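You operate a simulated robot arm through the tools that you are given. There is no shell and no other tool. Be economical: measure what you need, move in short steps, check, and stop when the job is done.

Carry out the task below with a simulated robot arm. There is one attempt and no reset: what you move stays moved.

## Task
Put things in order on the free end of the island top. At the end: the teal bottle (marked "SHAMPOO") stands on top of the blue speckled block; the orange packet (marked "WIPES") stands on top of the white travel adaptor; the black cup stands where the orange packet stood; one of the fluffs from the free end of the island top is on the white dish; the orange stain stick stands where the black cup stood; whatever was shut is shut again. Leave all else as you found it, and nothing knocked over.

Only the result counts: the job must be done as asked and must still hold three seconds after the hand-in. Knocking over, shifting, dropping, spilling or breaking anything else fails it.

## Robot
A 6-joint arm with a two-finger parallel gripper, fixed in place. Base frame: the origin is at the foot of the arm, x ahead of it, y to its left, z up; the work surface is at about z = 0. Units: m, degrees, N and s.
With the tool pointing down near the work surface it reaches from about 0.18 to 0.46 m from the base axis. Its first joint turns from -70.0 to 70.0 degrees. Payload 1.9 kg.
The TCP is the grasp point between the finger pads, 0.023 m short of the fingertips. In the tool frame z runs along the fingers and y along their closing line. Largest opening 0.094 m; finger width 0.038, thickness 0.01; the body of the gripper, 0.054 by 0.096 m, starts 0.039 m behind the TCP.
Orientation is that of the tool frame in the base frame, as a unit quaternion [x, y, z, w]. With the fingers straight down and closing along the base's y, the tool's x points along the base's -x, its y along +y and its z along -z.

## Interface
- The arm moves only by the tool drive_tool. Its argument "rows" is a list of rows, each an object (a shift or turn left out is 0, a gripper value left out holds the last) with "gripper": the gripper command, from -1 (shut) to 1 (fully open), values between in proportion; "linear": the shift along the tool's x, y, z in m, a list of three; "turn": the turn, a rotation vector about the tool's x, y, z in degrees, a list of three. In form: [{"gripper": gripper, "linear": [dx, dy, dz], "turn": [ax, ay, az]}, ...]. A call has 1 to 10 rows; each row is the pose to reach, as a shift and turn from the pose commanded when the call began, along the tool's axes at that moment. Each row takes 0.2 s and may step no farther than 0.05 m and 8.6 degrees from the row before; otherwise, or with a gripper value out of range, the whole call is refused. A pose out of reach is approached as far as the arm can. The call stops where the force on the tool passes 40 N (or 10 N more than at its start, if that is more) or the arm is blocked; 0.2 s more then pass. Each finger travels about 0.108 m/s and halts on what it meets, pressing with about 38 N; the grip force reading is that of the motor and also rises with nothing between the fingers. The clock runs only during rows and for 0.2 s after the last one: add rows that repeat a pose to give the fingers time. It gives the time, the measured TCP pose, the force on the tool (base axes), the opening and the grip force at its end, in the units of the frame above (readings bear some noise).
- Cameras (640 x 400 px; columns grow to the right, rows downward): "scene" is fixed at [0.0625, 0.3177, 0.4279]; the picture's right is [-0.70, -0.71, 0.00], its down [-0.37, 0.37, -0.85] and it looks along [0.61, -0.60, -0.52] (base axes); focal length 275 px, centre (320, 200). "wrist" rides on the gripper at [0.086, 0.016, -0.074] in the tool frame; the picture's right is [-0.18, 0.98, 0.00], its down [-0.58, -0.11, -0.81] and it looks along [-0.79, -0.15, 0.59] (tool axes); focal length 243 px, centre (320, 200). There is no depth. A picture from a camera that has moved, and an enlarged one, comes with that camera's place and axes in the base frame and with its lens.
- capture(camera): a new picture of that camera. It takes no simulated time.
- enlarge(camera, box): a new picture of the part [left, top, right, bottom] of that camera's present view, enlarged. It takes no simulated time.
- job_done(): hands the job in; it is judged then, once.

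Go step by step. Nothing tells you positions but the pictures and the camera data: compare them with the known pose of the tool, close in by small moves and look again before you grip or let go. The budget is 120 turns and 68 pictures, counting those below and the enlarged ones. Unless the task says otherwise, let go and move clear before handing in, and close with one line.

The tools are called after "Request:" by a JSON object that holds its "name" and its "arguments". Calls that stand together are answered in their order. drive_tool: Moves the arm, as the interface text tells. Its arguments: {"type":"object","properties":{"rows":{"type":"array"}},"required":["rows"]} The other tools are called the same way: capture (camera) takes a picture; enlarge (camera, box) takes an enlarged picture of a part of a camera's view; job_done () hands the job in.

At the start:

```text
clock: 0.0
tool_pos: [0.3252, -0.0231, 0.3027]
tool_rot: [0.0, 1.0, 0.001, 0.001]
ft_force: [-0.1, -0.2, -0.1]
grip_width: 0.094
finger_force: 0.0
```

scene: 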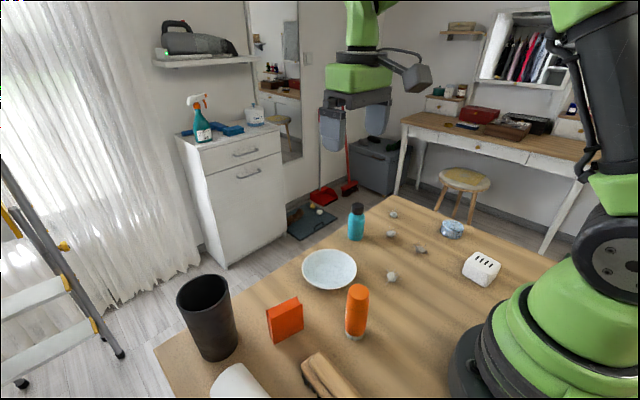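
wrist: 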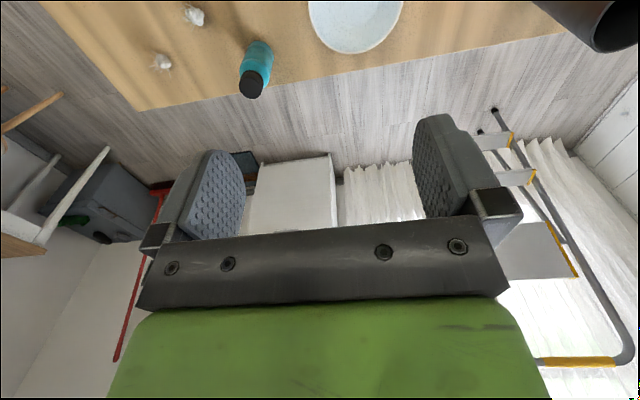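

I see the cup, orange packet, stain stick, dish, teal bottle, some fluffs, the blue block and the white adaptor. I'll enlarge the views to locate them precisely.

Request:
{"name": "enlarge", "arguments": {"camera": "scene", "box": [340, 190, 520, 302]}}

Request:
{"name": "enlarge", "arguments": {"camera": "scene", "box": [150, 230, 400, 400]}}

```text
3.56 times, centred on (430, 246) of scene
camera zoom: at [0.0625, 0.3177, 0.4279], right [-0.7, -0.71, 0.0], down [-0.37, 0.37, -0.85], along [0.61, -0.6, -0.52], focal length 977 px, centre (-71, 36)
```

zoom: 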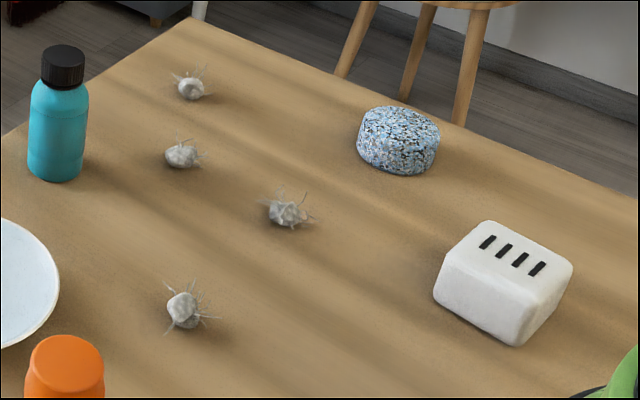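

```text
2.35 times, centred on (275, 315) of scene
camera zoom: at [0.0625, 0.3177, 0.4279], right [-0.7, -0.71, 0.0], down [-0.37, 0.37, -0.85], along [0.61, -0.6, -0.52], focal length 646 px, centre (426, -71)
```

zoom: 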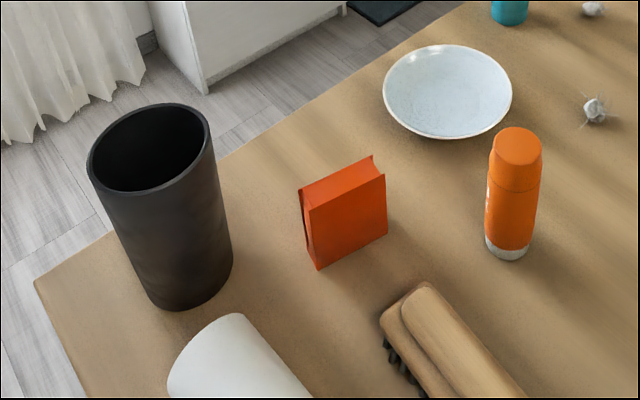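

The layout is clear. Estimates: packet (0.30, 0.163), cup (0.351, 0.256), stick (0.218, 0.085), dish (0.335, 0.025), bottle (0.377, -0.114), block (0.22, -0.30), adaptor (0.124, -0.20) and nearest fluff (0.242, -0.06). I start with the packet and hover above it.

Request:
{"name": "drive_tool", "arguments": {"rows": [{"gripper": 0.7, "linear": [0.005, 0.045, 0], "turn": [0, 0, 5]}, {"linear": [0.01, 0.09, 0.02], "turn": [0, 0, 10]}, {"linear": [0.017, 0.135, 0.05], "turn": [0, 0, 15]}, {"linear": [0.0225, 0.172, 0.08], "turn": [0, 0, 15]}, {"linear": [0.0225, 0.186, 0.12], "turn": [0, 0, 15]}, {"linear": [0.0225, 0.186, 0.15], "turn": [0, 0, 15]}, {"linear": [0.0225, 0.186, 0.15], "turn": [0, 0, 15]}]}}

Request:
{"name": "capture", "arguments": {"camera": "wrist"}}

Request:
{"name": "capture", "arguments": {"camera": "scene"}}

```text
refused: row 3 steps farther than a row can; nothing moved
```

```text
63 pictures are left
camera wrist: at [0.2395, -0.0072, 0.3754], right [0.18, 0.98, 0.0], down [0.58, -0.11, 0.81], along [0.79, -0.15, -0.59], focal length 243 px, centre (320, 200)
```

wrist: 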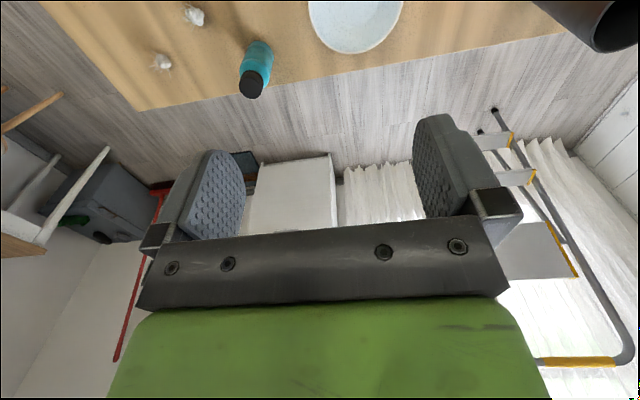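

```text
62 pictures are left
```

scene: 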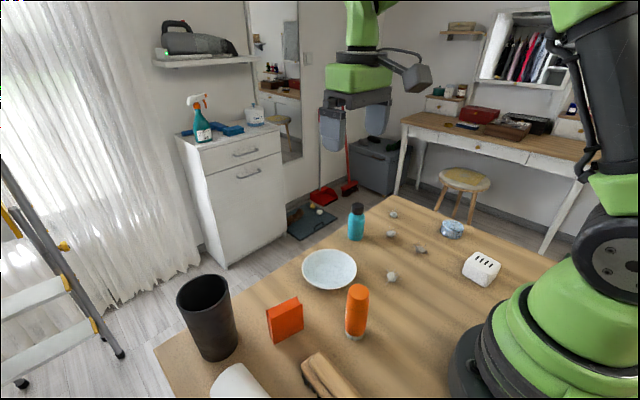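

The call was refused for step size. The scene is unchanged, so I repeat with smaller steps.

Request:
{"name": "drive_tool", "arguments": {"rows": [{"gripper": 0.7, "linear": [0.005, 0.04, 0], "turn": [0, 0, 5]}, {"linear": [0.01, 0.08, 0.01], "turn": [0, 0, 10]}, {"linear": [0.017, 0.12, 0.025], "turn": [0, 0, 15]}, {"linear": [0.0225, 0.155, 0.05], "turn": [0, 0, 15]}, {"linear": [0.0225, 0.18, 0.08], "turn": [0, 0, 15]}, {"linear": [0.0225, 0.186, 0.115], "turn": [0, 0, 15]}, {"linear": [0.0225, 0.186, 0.15], "turn": [0, 0, 15]}, {"linear": [0.0225, 0.186, 0.15], "turn": [0, 0, 15]}]}}

```text
clock: 1.8
tool_pos: [0.3029, 0.1622, 0.1522]
tool_rot: [0.13, 0.991, 0.001, 0.001]
ft_force: [0.7, 1.1, -0.9]
grip_width: 0.0799
finger_force: 0.1
```

The tool is above the packet with the expected yaw. I check both cameras.

Request:
{"name": "capture", "arguments": {"camera": "wrist"}}

Request:
{"name": "enlarge", "arguments": {"camera": "scene", "box": [150, 200, 400, 356]}}

```text
61 pictures are left
camera wrist: at [0.2238, 0.2007, 0.2257], right [0.43, 0.9, 0.0], down [0.53, -0.26, 0.81], along [0.73, -0.35, -0.59], focal length 243 px, centre (320, 200)
```

wrist: 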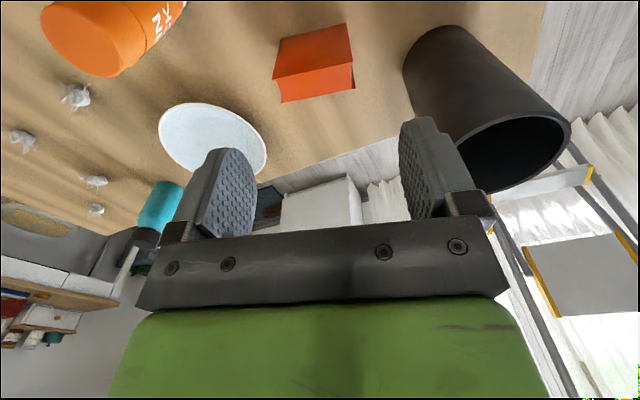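

```text
2.56 times, centred on (275, 278) of scene
camera zoom: at [0.0625, 0.3177, 0.4279], right [-0.7, -0.71, 0.0], down [-0.37, 0.37, -0.85], along [0.61, -0.6, -0.52], focal length 703 px, centre (435, 0)
```

zoom: 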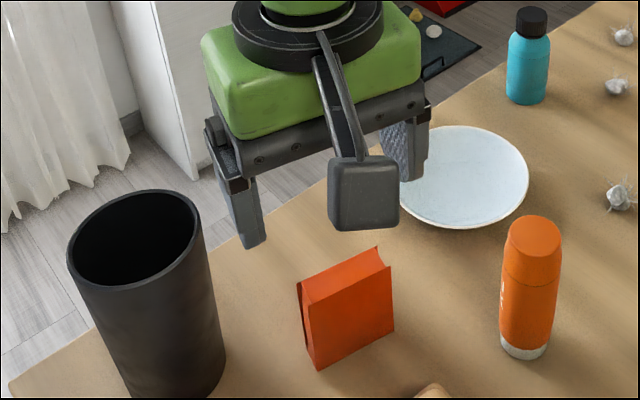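

The wrist view puts the packet centre at about (0.301, 0.160), height 0.062, yaw matching. I lower and grip it.

Request:
{"name": "drive_tool", "arguments": {"rows": [{"linear": [0.0014, -0.0024, 0.03]}, {"linear": [0.0014, -0.0024, 0.06]}, {"linear": [0.0014, -0.0024, 0.09]}, {"linear": [0.0014, -0.0024, 0.112]}, {"linear": [0.0014, -0.0024, 0.112]}, {"gripper": 0.0, "linear": [0.0014, -0.0024, 0.112]}, {"gripper": -0.3, "linear": [0.0014, -0.0024, 0.112]}, {"linear": [0.0014, -0.0024, 0.112]}]}}

Request:
{"name": "capture", "arguments": {"camera": "wrist"}}

```text
clock: 3.6
tool_pos: [0.302, 0.1608, 0.0401]
tool_rot: [0.131, 0.991, 0.001, 0.001]
ft_force: [0.1, 0.3, 0.1]
grip_width: 0.0541
finger_force: 37.9
```

```text
59 pictures are left
camera wrist: at [0.2227, 0.1987, 0.1136], right [0.43, 0.9, 0.0], down [0.53, -0.26, 0.81], along [0.73, -0.35, -0.59], focal length 243 px, centre (320, 200)
```

wrist: 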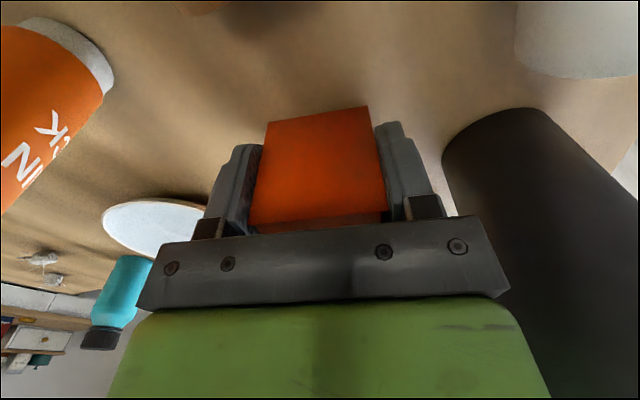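

The packet is held with a 0.054 m opening. I lift it and carry it towards the adaptor in an arc.

Request:
{"name": "drive_tool", "arguments": {"rows": [{"linear": [0, 0, -0.03]}, {"linear": [0, 0, -0.07]}, {"linear": [0, 0, -0.11]}, {"linear": [0, 0, -0.15]}, {"linear": [-0.01, -0.039, -0.165]}, {"linear": [-0.02, -0.078, -0.165]}, {"linear": [-0.03, -0.117, -0.165]}, {"linear": [-0.0394, -0.155, -0.165]}, {"linear": [-0.025, -0.198, -0.165]}, {"linear": [-0.005, -0.238, -0.165]}]}}

```text
clock: 5.8
tool_pos: [0.2435, -0.0702, 0.2041]
tool_rot: [0.129, 0.992, 0.0, 0.001]
ft_force: [1.0, -0.3, 0.0]
grip_width: 0.0542
finger_force: 38.0
```

The packet is clear. I continue to above the adaptor, turning slightly to match its long side.

Request:
{"name": "drive_tool", "arguments": {"rows": [{"linear": [0.016, -0.036, 0], "turn": [0, 0, -2]}, {"linear": [0.033, -0.075, 0], "turn": [0, 0, -4]}, {"linear": [0.052, -0.112, 0], "turn": [0, 0, -6]}, {"linear": [0.07, -0.143, 0.01], "turn": [0, 0, -6]}, {"linear": [0.0813, -0.1569, 0.03], "turn": [0, 0, -6]}, {"linear": [0.0813, -0.1569, 0.06], "turn": [0, 0, -6]}, {"linear": [0.0813, -0.1569, 0.06], "turn": [0, 0, -6]}]}}

Request:
{"name": "capture", "arguments": {"camera": "wrist"}}

Request:
{"name": "enlarge", "arguments": {"camera": "scene", "box": [400, 150, 560, 300]}}

```text
clock: 7.4
tool_pos: [0.1256, -0.2012, 0.1445]
tool_rot: [0.079, 0.997, 0.0, 0.001]
ft_force: [0.0, 0.4, 1.0]
grip_width: 0.0545
finger_force: 38.1
```

```text
58 pictures are left
camera wrist: at [0.043, -0.1715, 0.2173], right [0.34, 0.94, 0.0], down [0.56, -0.2, 0.81], along [0.76, -0.27, -0.59], focal length 243 px, centre (320, 200)
```

wrist: 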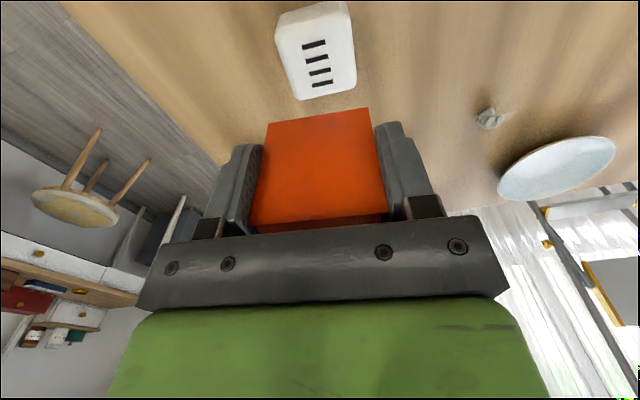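

```text
2.67 times, centred on (480, 225) of scene
camera zoom: at [0.0625, 0.3177, 0.4279], right [-0.7, -0.71, 0.0], down [-0.37, 0.37, -0.85], along [0.61, -0.6, -0.52], focal length 732 px, centre (-107, 133)
```

zoom: 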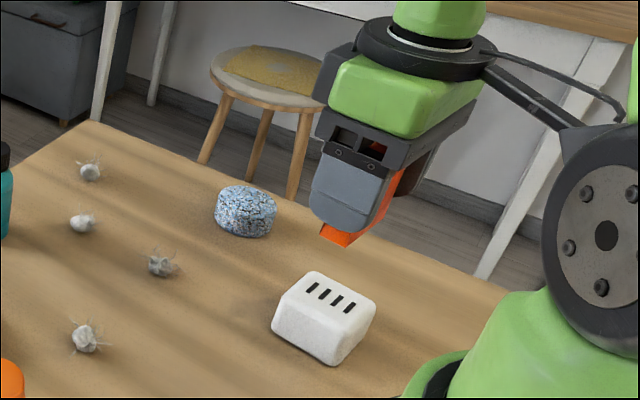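

The packet hangs above the adaptor. I enlarge the wrist view to measure the adaptor's top more precisely.

Request:
{"name": "enlarge", "arguments": {"camera": "wrist", "box": [240, 0, 400, 100]}}

Request:
{"name": "enlarge", "arguments": {"camera": "scene", "box": [456, 235, 520, 295]}}

```text
4.00 times, centred on (320, 50) of wrist
camera zoom: at [0.043, -0.1715, 0.2173], right [0.34, 0.94, 0.0], down [0.56, -0.2, 0.81], along [0.76, -0.27, -0.59], focal length 970 px, centre (320, 800)
```

zoom: 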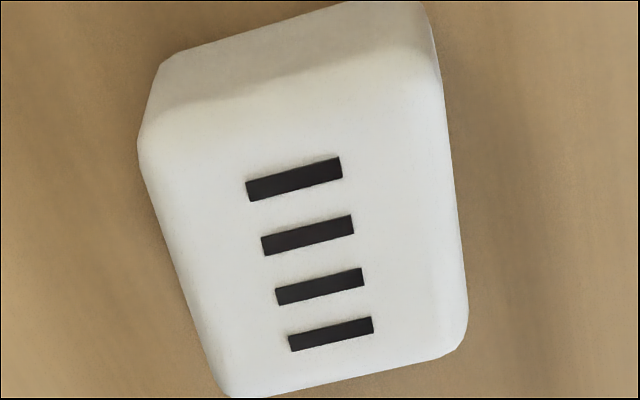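

```text
6.67 times, centred on (488, 265) of scene
camera zoom: at [0.0625, 0.3177, 0.4279], right [-0.7, -0.71, 0.0], down [-0.37, 0.37, -0.85], along [0.61, -0.6, -0.52], focal length 1831 px, centre (-800, -233)
```

zoom: 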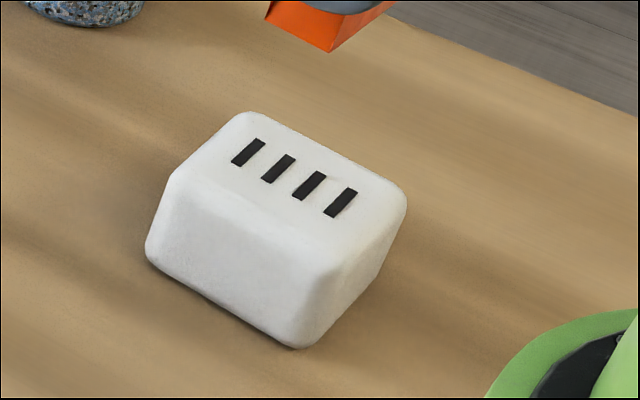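

Adaptor top centre is about (0.1225, -0.200) with the top near z=0.033. I correct by 3 mm and descend to just above it.

Request:
{"name": "drive_tool", "arguments": {"rows": [{"linear": [0.0032, 0.0007, 0.02]}, {"linear": [0.0032, 0.0007, 0.04]}, {"linear": [0.0032, 0.0007, 0.055]}, {"linear": [0.0032, 0.0007, 0.065]}, {"linear": [0.0032, 0.0007, 0.065]}]}}

Request:
{"name": "enlarge", "arguments": {"camera": "scene", "box": [440, 200, 540, 300]}}

Request:
{"name": "capture", "arguments": {"camera": "wrist"}}

```text
clock: 8.6
tool_pos: [0.1221, -0.1992, 0.0786]
tool_rot: [0.079, 0.997, 0.0, 0.001]
ft_force: [-1.7, 2.3, 18.7]
grip_width: 0.0543
finger_force: 38.4
```

```text
4.00 times, centred on (490, 250) of scene
camera zoom: at [0.0625, 0.3177, 0.4279], right [-0.7, -0.71, 0.0], down [-0.37, 0.37, -0.85], along [0.61, -0.6, -0.52], focal length 1099 px, centre (-360, 0)
```

zoom: 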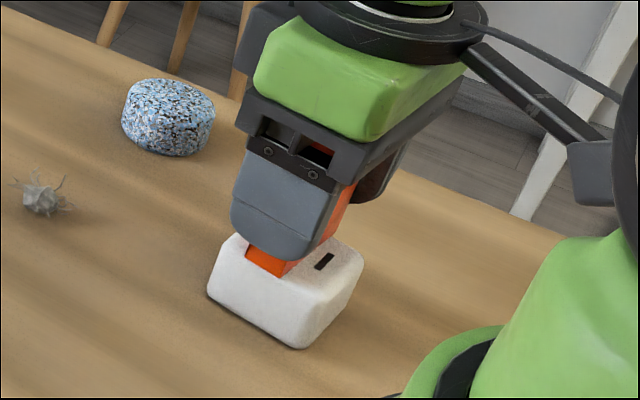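

```text
53 pictures are left
camera wrist: at [0.0403, -0.1705, 0.1529], right [0.34, 0.94, 0.0], down [0.56, -0.2, 0.81], along [0.76, -0.27, -0.59], focal length 243 px, centre (320, 200)
```

wrist: 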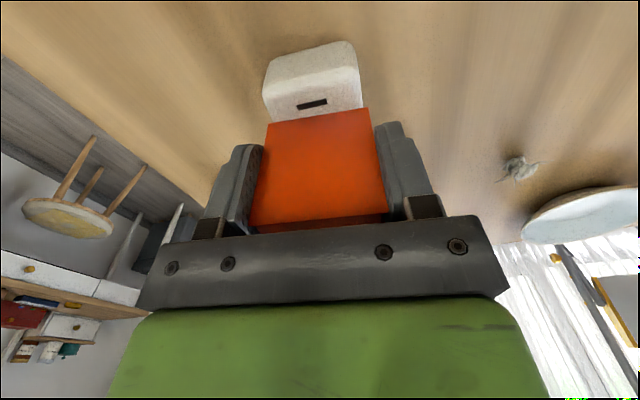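

The packet is touching the adaptor top (18.7 N up) and is well centred. I ease up slightly, then open the fingers.

Request:
{"name": "drive_tool", "arguments": {"rows": [{"linear": [0, 0, -0.0005]}, {"gripper": 0.3, "linear": [0, 0, -0.0005]}, {"gripper": 0.6, "linear": [0, 0, -0.0005]}, {"gripper": 0.6, "linear": [0, 0, -0.0005]}]}}

Request:
{"name": "capture", "arguments": {"camera": "wrist"}}

```text
clock: 9.6
tool_pos: [0.1238, -0.1995, 0.08]
tool_rot: [0.079, 0.997, 0.0, 0.001]
ft_force: [-0.6, -0.5, 0.3]
grip_width: 0.0753
finger_force: 0.1
```

```text
52 pictures are left
camera wrist: at [0.0403, -0.1702, 0.1532], right [0.33, 0.94, 0.0], down [0.56, -0.2, 0.81], along [0.76, -0.27, -0.59], focal length 243 px, centre (320, 200)
```

wrist: 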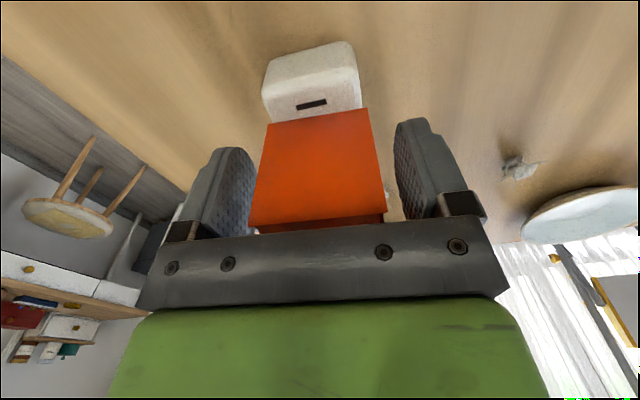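

The packet stands on its own. I rise straight up and swing back towards the cup.

Request:
{"name": "drive_tool", "arguments": {"rows": [{"linear": [0, 0, -0.03]}, {"linear": [0, 0, -0.07]}, {"linear": [0, 0, -0.11]}, {"linear": [-0.01, 0.01, -0.14]}, {"gripper": 1.0, "linear": [-0.035, 0.035, -0.14], "turn": [0, 0, -5]}, {"linear": [-0.065, 0.063, -0.14], "turn": [0, 0, -12]}, {"linear": [-0.093, 0.092, -0.14], "turn": [0, 0, -19]}, {"linear": [-0.1188, 0.1197, -0.14], "turn": [0, 0, -26]}, {"linear": [-0.128, 0.16, -0.14], "turn": [0, 0, -33]}, {"linear": [-0.137, 0.2, -0.14], "turn": [0, 0, -39]}]}}

Request:
{"name": "enlarge", "arguments": {"camera": "scene", "box": [440, 200, 540, 300]}}

```text
clock: 11.8
tool_pos: [0.2893, -0.0225, 0.2209]
tool_rot: [-0.26, 0.966, 0.001, 0.001]
ft_force: [-0.8, 0.6, 0.0]
grip_width: 0.094
finger_force: 0.0
```

```text
4.00 times, centred on (490, 250) of scene
camera zoom: at [0.0625, 0.3176, 0.4279], right [-0.7, -0.71, 0.0], down [-0.37, 0.37, -0.85], along [0.61, -0.6, -0.52], focal length 1099 px, centre (-360, 0)
```

zoom: 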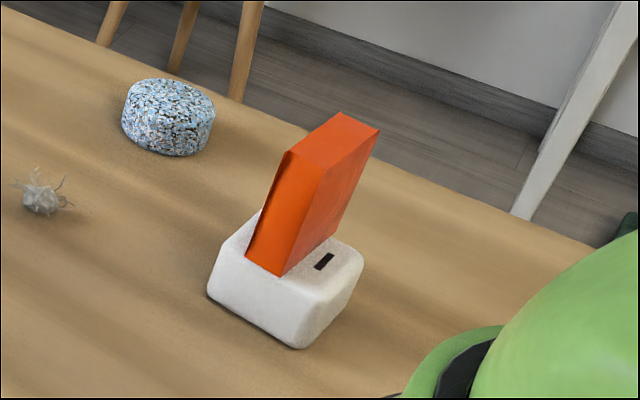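

The packet stands on the adaptor. Next I hover over the cup and look.

Request:
{"name": "drive_tool", "arguments": {"rows": [{"linear": [-0.026, 0.03, 0]}, {"linear": [-0.052, 0.06, 0]}, {"linear": [-0.078, 0.09, 0]}, {"linear": [-0.104, 0.12, 0]}, {"linear": [-0.13, 0.15, 0]}, {"linear": [-0.156, 0.18, 0]}, {"linear": [-0.18, 0.2084, 0]}, {"linear": [-0.18, 0.2084, 0]}]}}

Request:
{"name": "capture", "arguments": {"camera": "wrist"}}

Request:
{"name": "capture", "arguments": {"camera": "scene"}}

```text
clock: 13.6
tool_pos: [0.3411, 0.246, 0.22]
tool_rot: [-0.258, 0.966, 0.001, 0.001]
ft_force: [-0.1, -0.1, -0.4]
grip_width: 0.0941
finger_force: 0.0
```

```text
50 pictures are left
camera wrist: at [0.2585, 0.2167, 0.2935], right [-0.33, 0.94, 0.0], down [0.56, 0.2, 0.81], along [0.76, 0.27, -0.59], focal length 243 px, centre (320, 200)
```

wrist: 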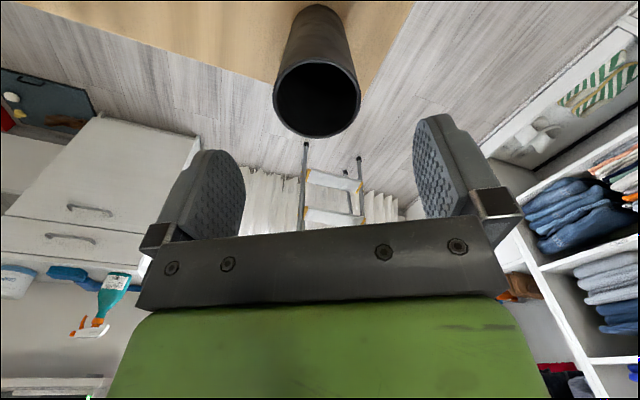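

```text
49 pictures are left
```

scene: 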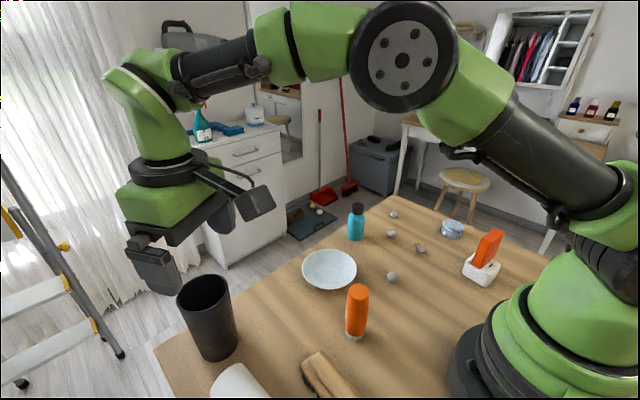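

The cup rim centre is about (0.352, 0.2495) with its top near 0.13. I centre above it and descend until the tips reach the rim, then look before going further.

Request:
{"name": "drive_tool", "arguments": {"rows": [{"linear": [-0.0113, -0.0025, 0.01]}, {"linear": [-0.0113, -0.0025, 0.035]}, {"linear": [-0.0113, -0.0025, 0.055]}, {"linear": [-0.0113, -0.0025, 0.06]}, {"linear": [-0.0113, -0.0025, 0.06]}]}}

Request:
{"name": "capture", "arguments": {"camera": "wrist"}}

Request:
{"name": "enlarge", "arguments": {"camera": "scene", "box": [100, 200, 300, 400]}}

```text
clock: 14.8
tool_pos: [0.3515, 0.2501, 0.1602]
tool_rot: [-0.259, 0.966, 0.001, 0.001]
ft_force: [0.5, 0.0, 0.9]
grip_width: 0.0943
finger_force: 0.0
```

```text
48 pictures are left
camera wrist: at [0.2687, 0.2209, 0.2339], right [-0.33, 0.94, 0.0], down [0.56, 0.2, 0.81], along [0.76, 0.27, -0.59], focal length 243 px, centre (320, 200)
```

wrist: 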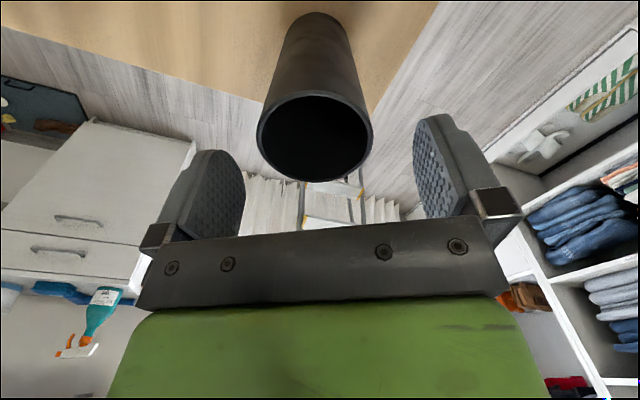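

```text
2.00 times, centred on (200, 300) of scene
camera zoom: at [0.0625, 0.3177, 0.4279], right [-0.7, -0.71, 0.0], down [-0.37, 0.37, -0.85], along [0.61, -0.6, -0.52], focal length 549 px, centre (560, 0)
```

zoom: 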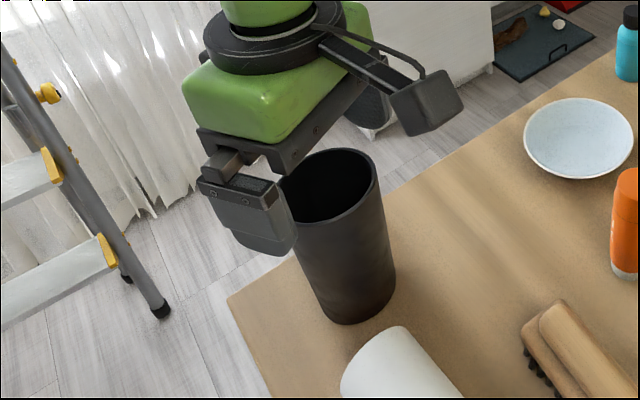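

The cup is centred between the fingers to within 2–3 mm. I descend to grip height and close.

Request:
{"name": "drive_tool", "arguments": {"rows": [{"linear": [0, -0.0014, 0.02]}, {"linear": [0, -0.0014, 0.04]}, {"linear": [0, -0.0014, 0.058]}, {"linear": [0, -0.0014, 0.058]}, {"gripper": 0.4, "linear": [0, -0.0014, 0.058]}, {"gripper": 0.2, "linear": [0, -0.0014, 0.058]}, {"gripper": 0.2, "linear": [0, -0.0014, 0.058]}]}}

Request:
{"name": "capture", "arguments": {"camera": "wrist"}}

```text
clock: 16.4
tool_pos: [0.3536, 0.2498, 0.1027]
tool_rot: [-0.259, 0.966, 0.0, 0.0]
ft_force: [1.2, -0.3, 0.0]
grip_width: 0.0646
finger_force: 37.9
```

```text
46 pictures are left
camera wrist: at [0.2698, 0.2197, 0.1759], right [-0.33, 0.94, 0.0], down [0.56, 0.2, 0.81], along [0.76, 0.27, -0.59], focal length 243 px, centre (320, 200)
```

wrist: 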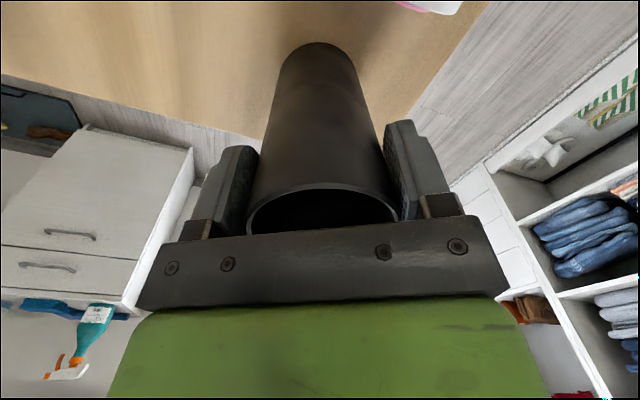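

The cup is gripped and coincides with the TCP at (0.3536, 0.2498). I lift it and carry it to the packet's old place at (0.302, 0.1605).

Request:
{"name": "drive_tool", "arguments": {"rows": [{"linear": [0, 0, -0.02]}, {"linear": [0, 0, -0.045]}, {"linear": [0.02, -0.0115, -0.05]}, {"linear": [0.045, -0.0258, -0.05]}, {"linear": [0.07, -0.04, -0.05]}, {"linear": [0.0893, -0.0511, -0.05]}, {"linear": [0.0893, -0.0511, -0.03]}, {"linear": [0.0893, -0.0511, -0.012]}, {"linear": [0.0893, -0.0511, -0.012]}]}}

Request:
{"name": "enlarge", "arguments": {"camera": "scene", "box": [150, 200, 400, 400]}}

```text
clock: 18.4
tool_pos: [0.3009, 0.1602, 0.1147]
tool_rot: [-0.259, 0.966, 0.001, 0.001]
ft_force: [0.1, -0.1, -0.9]
grip_width: 0.0644
finger_force: 37.6
```

```text
2.00 times, centred on (275, 300) of scene
camera zoom: at [0.0625, 0.3177, 0.4279], right [-0.7, -0.71, 0.0], down [-0.37, 0.37, -0.85], along [0.61, -0.6, -0.52], focal length 549 px, centre (410, 0)
```

zoom: 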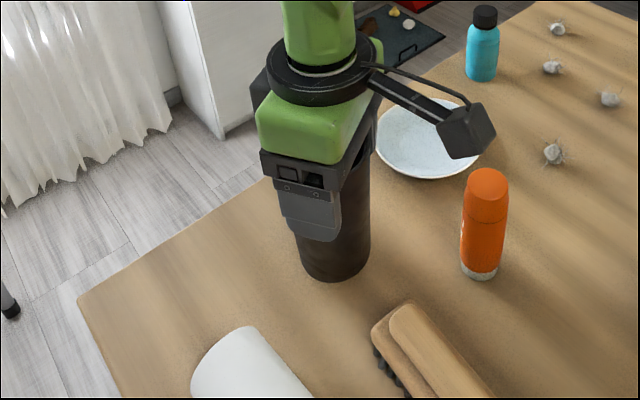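

Everything is clear around the cup. I lower the last ~12 mm and check for contact.

Request:
{"name": "drive_tool", "arguments": {"rows": [{"linear": [0, 0, 0.007]}, {"linear": [0, 0, 0.0115]}, {"linear": [0, 0, 0.0115]}]}}

```text
clock: 19.2
tool_pos: [0.3013, 0.1602, 0.1037]
tool_rot: [-0.258, 0.966, 0.001, 0.002]
ft_force: [0.5, 0.9, -0.5]
grip_width: 0.0643
finger_force: 37.5
```

No contact force yet. I lower another 1.5 mm.

Request:
{"name": "drive_tool", "arguments": {"rows": [{"linear": [0, 0, 0.0008]}, {"linear": [0, 0, 0.0015]}, {"linear": [0, 0, 0.0015]}]}}

```text
clock: 20.0
tool_pos: [0.302, 0.1606, 0.1025]
tool_rot: [-0.258, 0.966, 0.001, 0.001]
ft_force: [-0.5, -2.3, 7.2]
grip_width: 0.0641
finger_force: 38.1
```

The cup is on the table (7 N). I release and rise clear.

Request:
{"name": "drive_tool", "arguments": {"rows": [{"gripper": 0.7, "linear": [0, 0, 0]}, {"gripper": 0.95, "linear": [0, 0, 0]}, {"linear": [0, 0, 0]}, {"linear": [0, 0, -0.03]}, {"linear": [0, 0, -0.07]}, {"linear": [0, 0, -0.11]}, {"linear": [0, 0, -0.11]}]}}

Request:
{"name": "enlarge", "arguments": {"camera": "scene", "box": [150, 200, 400, 400]}}

```text
clock: 21.6
tool_pos: [0.2998, 0.1611, 0.2107]
tool_rot: [-0.259, 0.966, 0.0, 0.001]
ft_force: [0.2, 0.3, -0.1]
grip_width: 0.0918
finger_force: 0.0
```

```text
2.00 times, centred on (275, 300) of scene
camera zoom: at [0.0625, 0.3177, 0.4279], right [-0.7, -0.71, 0.0], down [-0.37, 0.37, -0.85], along [0.61, -0.6, -0.52], focal length 549 px, centre (410, 0)
```

zoom: 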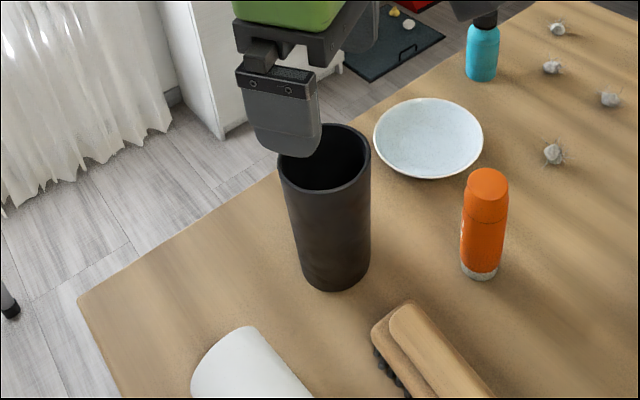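

The cup stands in the packet's place. I move to hover over the stain stick with fingers partly open.

Request:
{"name": "drive_tool", "arguments": {"rows": [{"gripper": 0.4, "linear": [0.025, -0.006, 0]}, {"linear": [0.055, -0.012, 0]}, {"linear": [0.085, -0.019, 0]}, {"linear": [0.109, -0.0248, 0]}, {"linear": [0.109, -0.0248, 0.03]}, {"linear": [0.109, -0.0248, 0.03]}]}}

Request:
{"name": "capture", "arguments": {"camera": "wrist"}}

```text
clock: 23.0
tool_pos: [0.2196, 0.0836, 0.1823]
tool_rot: [-0.259, 0.966, 0.0, 0.001]
ft_force: [0.1, 0.0, -0.2]
grip_width: 0.0656
finger_force: 0.1
```

```text
43 pictures are left
camera wrist: at [0.1364, 0.0546, 0.2547], right [-0.33, 0.94, 0.0], down [0.56, 0.2, 0.81], along [0.76, 0.27, -0.59], focal length 243 px, centre (320, 200)
```

wrist: 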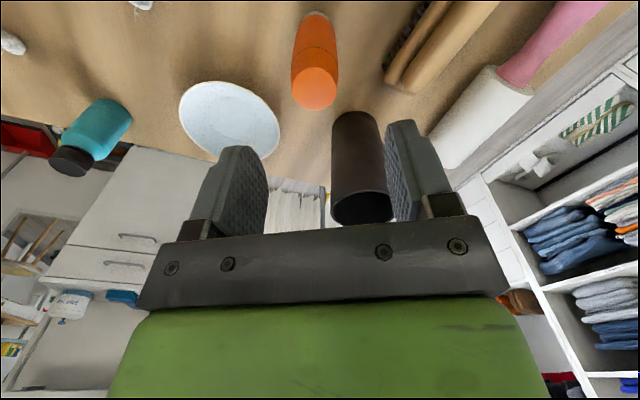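

The stick centre is about (0.221, 0.082), near the TCP. I descend and grip it.

Request:
{"name": "drive_tool", "arguments": {"rows": [{"linear": [-0.0008, -0.002, 0.03]}, {"linear": [-0.0008, -0.002, 0.06]}, {"linear": [-0.0008, -0.002, 0.085]}, {"linear": [-0.0008, -0.002, 0.108]}, {"linear": [-0.0008, -0.002, 0.108]}]}}

Request:
{"name": "capture", "arguments": {"camera": "wrist"}}

```text
clock: 24.2
tool_pos: [0.2219, 0.0838, 0.0741]
tool_rot: [-0.259, 0.966, 0.0, 0.001]
ft_force: [0.0, 0.4, -0.5]
grip_width: 0.0656
finger_force: 0.0
```

```text
42 pictures are left
camera wrist: at [0.1382, 0.0538, 0.1471], right [-0.33, 0.94, 0.0], down [0.56, 0.2, 0.81], along [0.76, 0.27, -0.59], focal length 243 px, centre (320, 200)
```

wrist: 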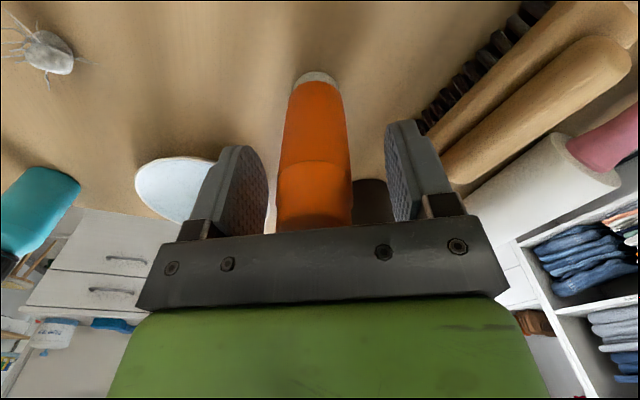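

The stick sits between the fingers. I close on it gently.

Request:
{"name": "drive_tool", "arguments": {"rows": [{"gripper": 0.0, "linear": [0, 0, 0]}, {"gripper": -0.2, "linear": [0, 0, 0]}, {"gripper": -0.5, "linear": [0, 0, 0]}, {"gripper": -0.5, "linear": [0, 0, 0]}]}}

```text
clock: 25.2
tool_pos: [0.2211, 0.0821, 0.0729]
tool_rot: [-0.259, 0.966, 0.0, 0.001]
ft_force: [0.0, 0.3, -0.4]
grip_width: 0.0312
finger_force: 37.9
```

The stick is gripped (0.031 m). I lift it high, well over the cup, and carry it to the cup's old place, turning 15° for clearance.

Request:
{"name": "drive_tool", "arguments": {"rows": [{"linear": [0, 0, -0.04]}, {"linear": [0, 0, -0.08]}, {"linear": [0, 0, -0.12]}, {"linear": [0, 0, -0.16]}, {"linear": [-0.036, 0.0145, -0.165], "turn": [0, 0, 4]}, {"linear": [-0.072, 0.029, -0.165], "turn": [0, 0, 8]}, {"linear": [-0.108, 0.0435, -0.165], "turn": [0, 0, 12]}, {"linear": [-0.144, 0.058, -0.165], "turn": [0, 0, 15]}, {"linear": [-0.175, 0.07, -0.165], "turn": [0, 0, 15]}, {"linear": [-0.1975, 0.0793, -0.165], "turn": [0, 0, 15]}]}}

Request:
{"name": "capture", "arguments": {"camera": "wrist"}}

```text
clock: 27.4
tool_pos: [0.3509, 0.2513, 0.2386]
tool_rot: [-0.13, 0.991, 0.0, -0.001]
ft_force: [0.6, -0.3, -0.8]
grip_width: 0.031
finger_force: 37.8
```

```text
41 pictures are left
camera wrist: at [0.2643, 0.2434, 0.3121], right [-0.08, 1.0, 0.0], down [0.59, 0.05, 0.81], along [0.8, 0.06, -0.59], focal length 243 px, centre (320, 200)
```

wrist: 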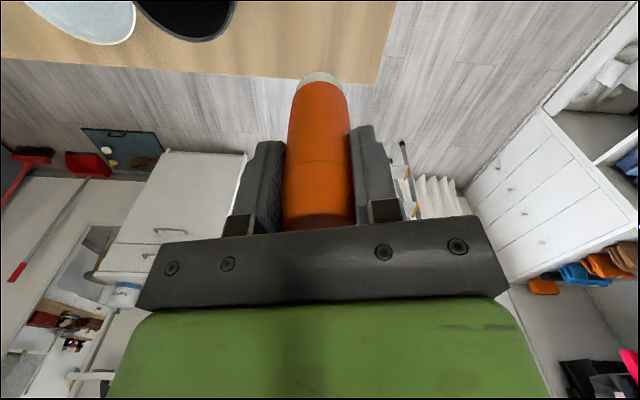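

The stick is above the cup's old place. I lower to about 3 mm above the table.

Request:
{"name": "drive_tool", "arguments": {"rows": [{"linear": [-0.0013, -0.0015, 0.04]}, {"linear": [-0.0013, -0.0015, 0.08]}, {"linear": [-0.0013, -0.0015, 0.115]}, {"linear": [-0.0013, -0.0015, 0.14]}, {"linear": [-0.0013, -0.0015, 0.157]}, {"linear": [-0.0013, -0.0015, 0.161]}, {"linear": [-0.0013, -0.0015, 0.161]}]}}

Request:
{"name": "enlarge", "arguments": {"camera": "scene", "box": [130, 180, 380, 400]}}

```text
clock: 29.0
tool_pos: [0.3524, 0.2507, 0.0776]
tool_rot: [-0.131, 0.991, 0.0, 0.001]
ft_force: [0.7, 0.1, -1.4]
grip_width: 0.0314
finger_force: 38.3
```

```text
1.82 times, centred on (255, 290) of scene
camera zoom: at [0.0625, 0.3177, 0.4279], right [-0.7, -0.71, 0.0], down [-0.37, 0.37, -0.85], along [0.61, -0.6, -0.52], focal length 500 px, centre (438, 36)
```

zoom: 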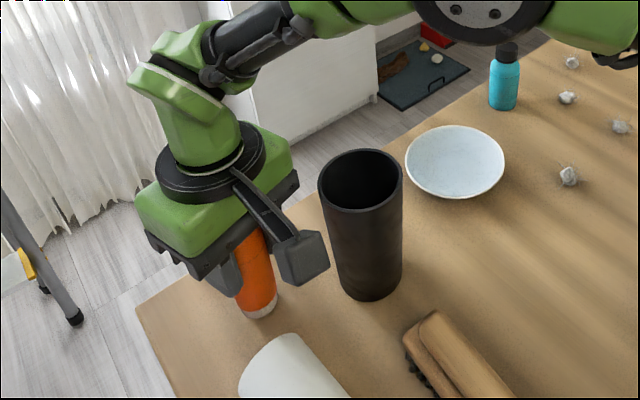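

The stick is near the surface with clearance to the cup. I lower in small steps until contact.

Request:
{"name": "drive_tool", "arguments": {"rows": [{"linear": [0, 0, 0.002]}, {"linear": [0, 0, 0.0035]}, {"linear": [0, 0, 0.0035]}]}}

```text
clock: 29.8
tool_pos: [0.3539, 0.2497, 0.0732]
tool_rot: [-0.131, 0.991, 0.0, 0.001]
ft_force: [-0.6, 0.9, -1.1]
grip_width: 0.0314
finger_force: 38.1
```

Request:
{"name": "drive_tool", "arguments": {"rows": [{"linear": [0, 0, 0.001]}, {"linear": [0, 0, 0.0015]}, {"linear": [0, 0, 0.0015]}]}}

```text
clock: 30.6
tool_pos: [0.3544, 0.2496, 0.074]
tool_rot: [-0.131, 0.991, 0.0, 0.002]
ft_force: [-9.4, -4.1, 26.1]
grip_width: 0.0312
finger_force: 37.6
```

The stick is on the table, with 26 N of contact. I ease up 1 mm and open modestly.

Request:
{"name": "drive_tool", "arguments": {"rows": [{"linear": [0, 0, -0.001]}, {"linear": [0, 0, -0.001]}, {"gripper": -0.1, "linear": [0, 0, -0.001]}, {"gripper": 0.15, "linear": [0, 0, -0.001]}, {"linear": [0, 0, -0.001]}, {"linear": [0, 0, -0.03]}, {"linear": [0, 0, -0.07]}, {"linear": [0, 0, -0.11]}, {"linear": [0, 0, -0.14]}, {"linear": [0, 0, -0.14]}]}}

Request:
{"name": "enlarge", "arguments": {"camera": "scene", "box": [130, 180, 380, 400]}}

```text
clock: 32.8
tool_pos: [0.3544, 0.2481, 0.2139]
tool_rot: [-0.131, 0.991, 0.0, 0.002]
ft_force: [0.4, 0.3, -0.2]
grip_width: 0.0542
finger_force: 0.0
```

```text
1.82 times, centred on (255, 290) of scene
camera zoom: at [0.0625, 0.3177, 0.4279], right [-0.7, -0.71, 0.0], down [-0.37, 0.37, -0.85], along [0.61, -0.6, -0.52], focal length 500 px, centre (438, 36)
```

zoom: 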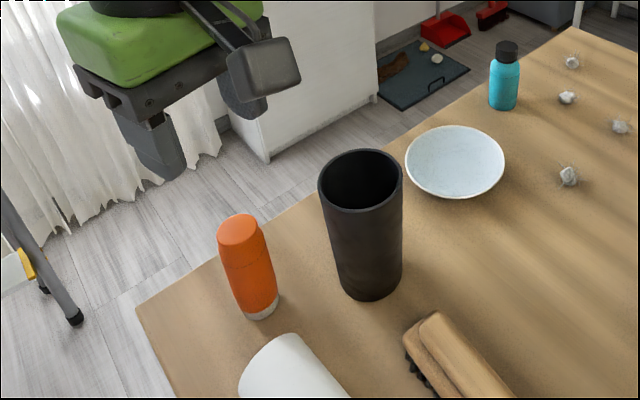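

The stick stands where the cup was. I swing over to the teal bottle at height 0.21.

Request:
{"name": "drive_tool", "arguments": {"rows": [{"linear": [0.0073, -0.036, 0], "turn": [0, 0, 3]}, {"linear": [0.0145, -0.072, 0], "turn": [0, 0, 6]}, {"linear": [0.0218, -0.108, 0], "turn": [0, 0, 10]}, {"linear": [0.029, -0.144, 0], "turn": [0, 0, 14]}, {"linear": [0.0363, -0.18, 0], "turn": [0, 0, 18]}, {"linear": [0.0435, -0.216, 0], "turn": [0, 0, 22]}, {"linear": [0.0508, -0.252, 0], "turn": [0, 0, 26]}, {"linear": [0.058, -0.288, 0], "turn": [0, 0, 30]}, {"linear": [0.0653, -0.324, 0], "turn": [0, 0, 30]}, {"gripper": 0.5, "linear": [0.0725, -0.3554, 0], "turn": [0, 0, 30]}]}}

Request:
{"name": "capture", "arguments": {"camera": "wrist"}}

```text
clock: 35.0
tool_pos: [0.3771, -0.1128, 0.2116]
tool_rot: [0.131, 0.991, 0.0, 0.001]
ft_force: [-0.3, -0.8, 0.2]
grip_width: 0.0707
finger_force: 0.0
```

```text
38 pictures are left
camera wrist: at [0.2971, -0.0751, 0.2859], right [0.43, 0.9, 0.0], down [0.53, -0.26, 0.81], along [0.73, -0.35, -0.59], focal length 243 px, centre (320, 200)
```

wrist: 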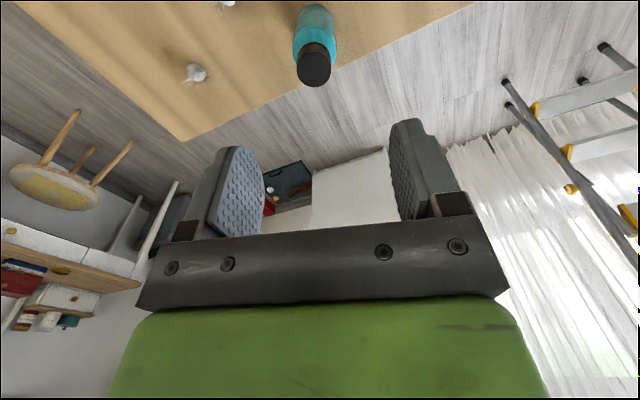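

The bottle cap is at about (0.378, -0.117). I correct and descend so the tips are just at cap height, then check.

Request:
{"name": "drive_tool", "arguments": {"rows": [{"linear": [-0.002, -0.0035, 0.03]}, {"linear": [-0.002, -0.0035, 0.06]}, {"linear": [-0.002, -0.0035, 0.08]}, {"linear": [-0.002, -0.0035, 0.08]}]}}

Request:
{"name": "capture", "arguments": {"camera": "wrist"}}

```text
clock: 36.0
tool_pos: [0.3778, -0.1169, 0.1325]
tool_rot: [0.131, 0.991, 0.001, 0.002]
ft_force: [-0.6, -0.7, 0.2]
grip_width: 0.0704
finger_force: 0.0
```

```text
37 pictures are left
camera wrist: at [0.2981, -0.0787, 0.2057], right [0.43, 0.9, 0.0], down [0.53, -0.26, 0.81], along [0.73, -0.35, -0.59], focal length 243 px, centre (320, 200)
```

wrist: 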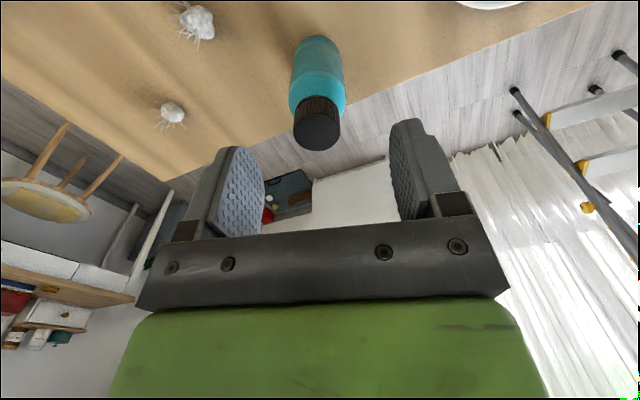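

The bottle is centred; its top is at about 0.092. I descend to z≈0.064 and close on the body.

Request:
{"name": "drive_tool", "arguments": {"rows": [{"linear": [-0.0015, -0.001, 0.025]}, {"linear": [-0.0015, -0.001, 0.05]}, {"linear": [-0.0015, -0.001, 0.0685]}, {"linear": [-0.0015, -0.001, 0.0685]}, {"gripper": 0.1, "linear": [-0.0015, -0.001, 0.0685]}, {"gripper": -0.1, "linear": [-0.0015, -0.001, 0.0685]}, {"gripper": -0.4, "linear": [-0.0015, -0.001, 0.0685]}, {"linear": [-0.0015, -0.001, 0.0685]}]}}

Request:
{"name": "capture", "arguments": {"camera": "wrist"}}

```text
clock: 37.8
tool_pos: [0.378, -0.1174, 0.0636]
tool_rot: [0.13, 0.991, 0.001, 0.0]
ft_force: [0.9, -0.6, -0.3]
grip_width: 0.0362
finger_force: 37.9
```

```text
36 pictures are left
camera wrist: at [0.2987, -0.0798, 0.1378], right [0.43, 0.9, 0.0], down [0.53, -0.26, 0.81], along [0.73, -0.35, -0.59], focal length 243 px, centre (320, 200)
```

wrist: 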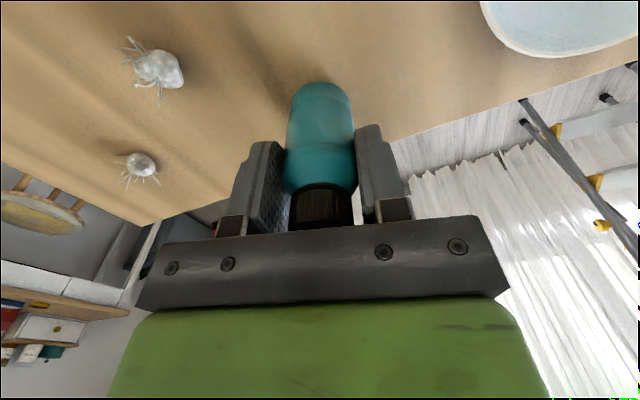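

The bottle is gripped (0.036 m). I lift it and carry it to above the blue block.

Request:
{"name": "drive_tool", "arguments": {"rows": [{"linear": [0, 0, -0.03]}, {"linear": [0, 0, -0.07]}, {"linear": [0, 0, -0.11]}, {"linear": [0.015, -0.031, -0.12]}, {"linear": [0.033, -0.068, -0.12]}, {"linear": [0.051, -0.105, -0.12]}, {"linear": [0.069, -0.142, -0.12]}, {"linear": [0.087, -0.18, -0.12]}, {"linear": [0.1046, -0.2165, -0.12]}, {"linear": [0.1046, -0.2165, -0.12]}]}}

Request:
{"name": "capture", "arguments": {"camera": "wrist"}}

Request:
{"name": "enlarge", "arguments": {"camera": "scene", "box": [400, 140, 520, 260]}}

```text
clock: 40.0
tool_pos: [0.2222, -0.3012, 0.1835]
tool_rot: [0.129, 0.992, 0.0, 0.001]
ft_force: [-1.1, -0.2, -1.4]
grip_width: 0.0363
finger_force: 38.4
```

```text
35 pictures are left
camera wrist: at [0.1417, -0.2632, 0.2566], right [0.43, 0.9, 0.0], down [0.53, -0.26, 0.81], along [0.73, -0.35, -0.59], focal length 243 px, centre (320, 200)
```

wrist: 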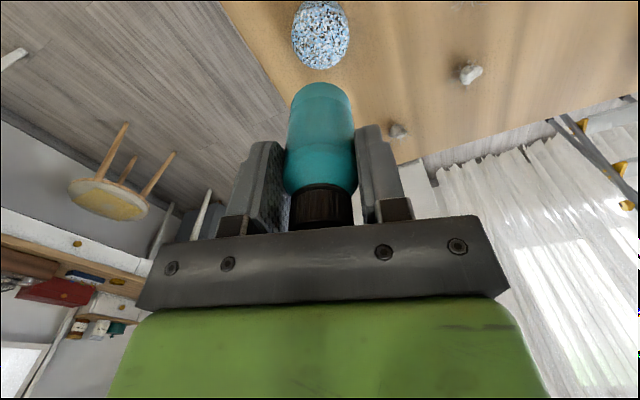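

```text
3.33 times, centred on (460, 200) of scene
camera zoom: at [0.0625, 0.3176, 0.4279], right [-0.7, -0.71, 0.0], down [-0.37, 0.37, -0.85], along [0.61, -0.6, -0.52], focal length 916 px, centre (-147, 200)
```

zoom: 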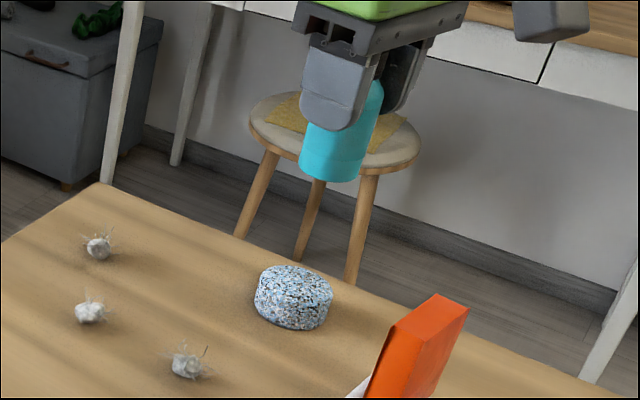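

Block top centre is about (0.2225, -0.2985). I correct by 3 mm and descend to ~1 cm above it.

Request:
{"name": "drive_tool", "arguments": {"rows": [{"linear": [0.0022, 0.0025, 0.025]}, {"linear": [0.0022, 0.0025, 0.05]}, {"linear": [0.0022, 0.0025, 0.07]}, {"linear": [0.0022, 0.0025, 0.082]}, {"linear": [0.0022, 0.0025, 0.082]}]}}

Request:
{"name": "enlarge", "arguments": {"camera": "wrist", "box": [220, 0, 420, 125]}}

Request:
{"name": "enlarge", "arguments": {"camera": "scene", "box": [410, 180, 500, 250]}}

```text
clock: 41.2
tool_pos: [0.2207, -0.2969, 0.1008]
tool_rot: [0.131, 0.991, 0.0, 0.001]
ft_force: [-1.0, 0.0, -0.9]
grip_width: 0.0362
finger_force: 38.5
```

```text
3.20 times, centred on (320, 62) of wrist
camera zoom: at [0.1404, -0.2594, 0.1746], right [0.43, 0.9, 0.0], down [0.53, -0.26, 0.81], along [0.73, -0.35, -0.59], focal length 776 px, centre (320, 640)
```

zoom: 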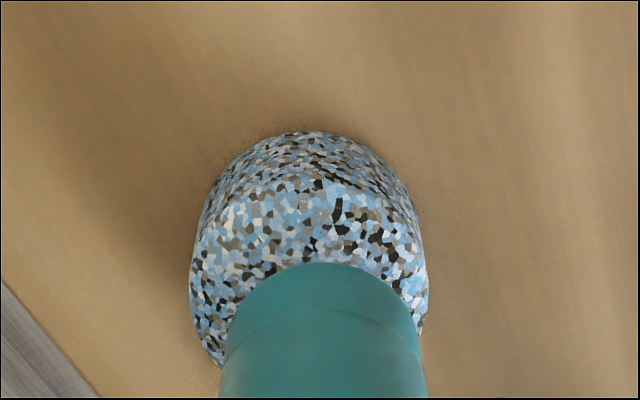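

```text
5.71 times, centred on (455, 215) of scene
camera zoom: at [0.0625, 0.3177, 0.4279], right [-0.7, -0.71, 0.0], down [-0.37, 0.37, -0.85], along [0.61, -0.6, -0.52], focal length 1570 px, centre (-451, 114)
```

zoom: 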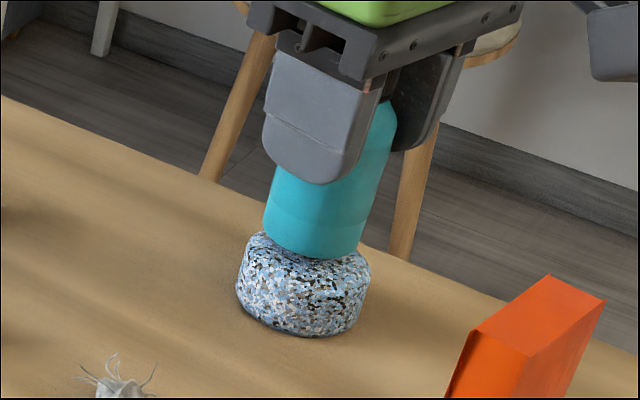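

The bottle is centred over the block to within 2–3 mm in both views. I lower until contact.

Request:
{"name": "drive_tool", "arguments": {"rows": [{"linear": [0.001, -0.001, 0.004]}, {"linear": [0.001, -0.001, 0.007]}, {"linear": [0.001, -0.001, 0.009]}, {"linear": [0.001, -0.001, 0.009]}]}}

```text
clock: 42.2
tool_pos: [0.2184, -0.2981, 0.0932]
tool_rot: [0.131, 0.991, 0.001, 0.0]
ft_force: [-1.2, -0.2, 2.4]
grip_width: 0.0362
finger_force: 38.2
```

Request:
{"name": "drive_tool", "arguments": {"rows": [{"linear": [0, 0, 0.001]}, {"linear": [0, 0, 0.002]}, {"linear": [0, 0, 0.002]}]}}

Request:
{"name": "enlarge", "arguments": {"camera": "scene", "box": [410, 180, 500, 250]}}

```text
clock: 43.0
tool_pos: [0.2178, -0.2993, 0.0924]
tool_rot: [0.13, 0.991, 0.0, 0.003]
ft_force: [-1.6, 3.5, 31.3]
grip_width: 0.0364
finger_force: 37.9
```

```text
5.71 times, centred on (455, 215) of scene
camera zoom: at [0.0624, 0.3177, 0.4278], right [-0.7, -0.71, 0.0], down [-0.37, 0.37, -0.85], along [0.61, -0.6, -0.52], focal length 1570 px, centre (-451, 114)
```

zoom: 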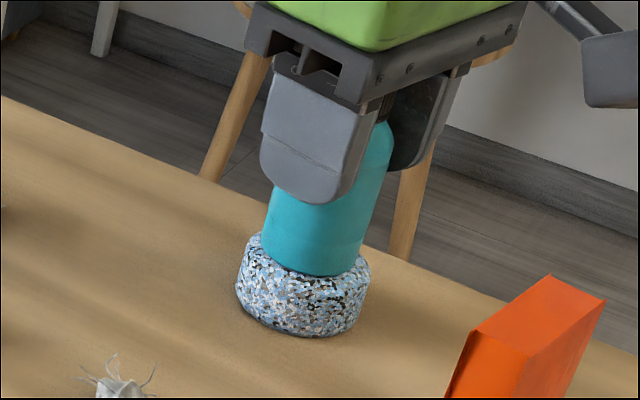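

The bottle is seated centrally on the block. I relieve the pressure and release.

Request:
{"name": "drive_tool", "arguments": {"rows": [{"linear": [0, 0, -0.0018]}, {"linear": [0, 0, -0.0018]}, {"gripper": -0.1, "linear": [0, 0, -0.0018]}, {"gripper": 0.15, "linear": [0, 0, -0.0018]}, {"gripper": 0.3, "linear": [0, 0, -0.0018]}, {"linear": [0, 0, -0.0018]}]}}

Request:
{"name": "enlarge", "arguments": {"camera": "scene", "box": [410, 180, 500, 250]}}

```text
clock: 44.4
tool_pos: [0.2182, -0.298, 0.0921]
tool_rot: [0.131, 0.991, 0.0, 0.001]
ft_force: [-0.2, 0.4, 0.6]
grip_width: 0.061
finger_force: 0.0
```

```text
5.71 times, centred on (455, 215) of scene
camera zoom: at [0.0625, 0.3177, 0.4279], right [-0.7, -0.71, 0.0], down [-0.37, 0.37, -0.85], along [0.61, -0.6, -0.52], focal length 1570 px, centre (-451, 114)
```

zoom: 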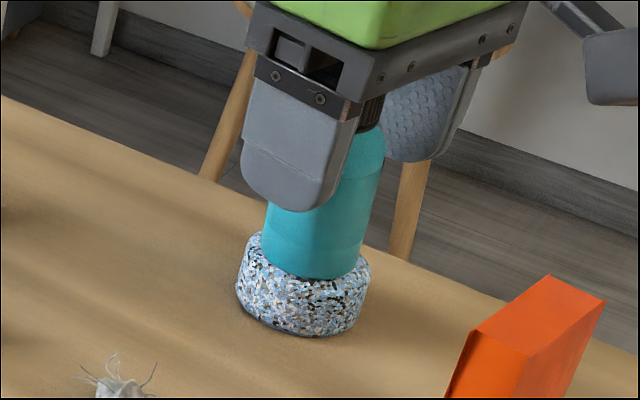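

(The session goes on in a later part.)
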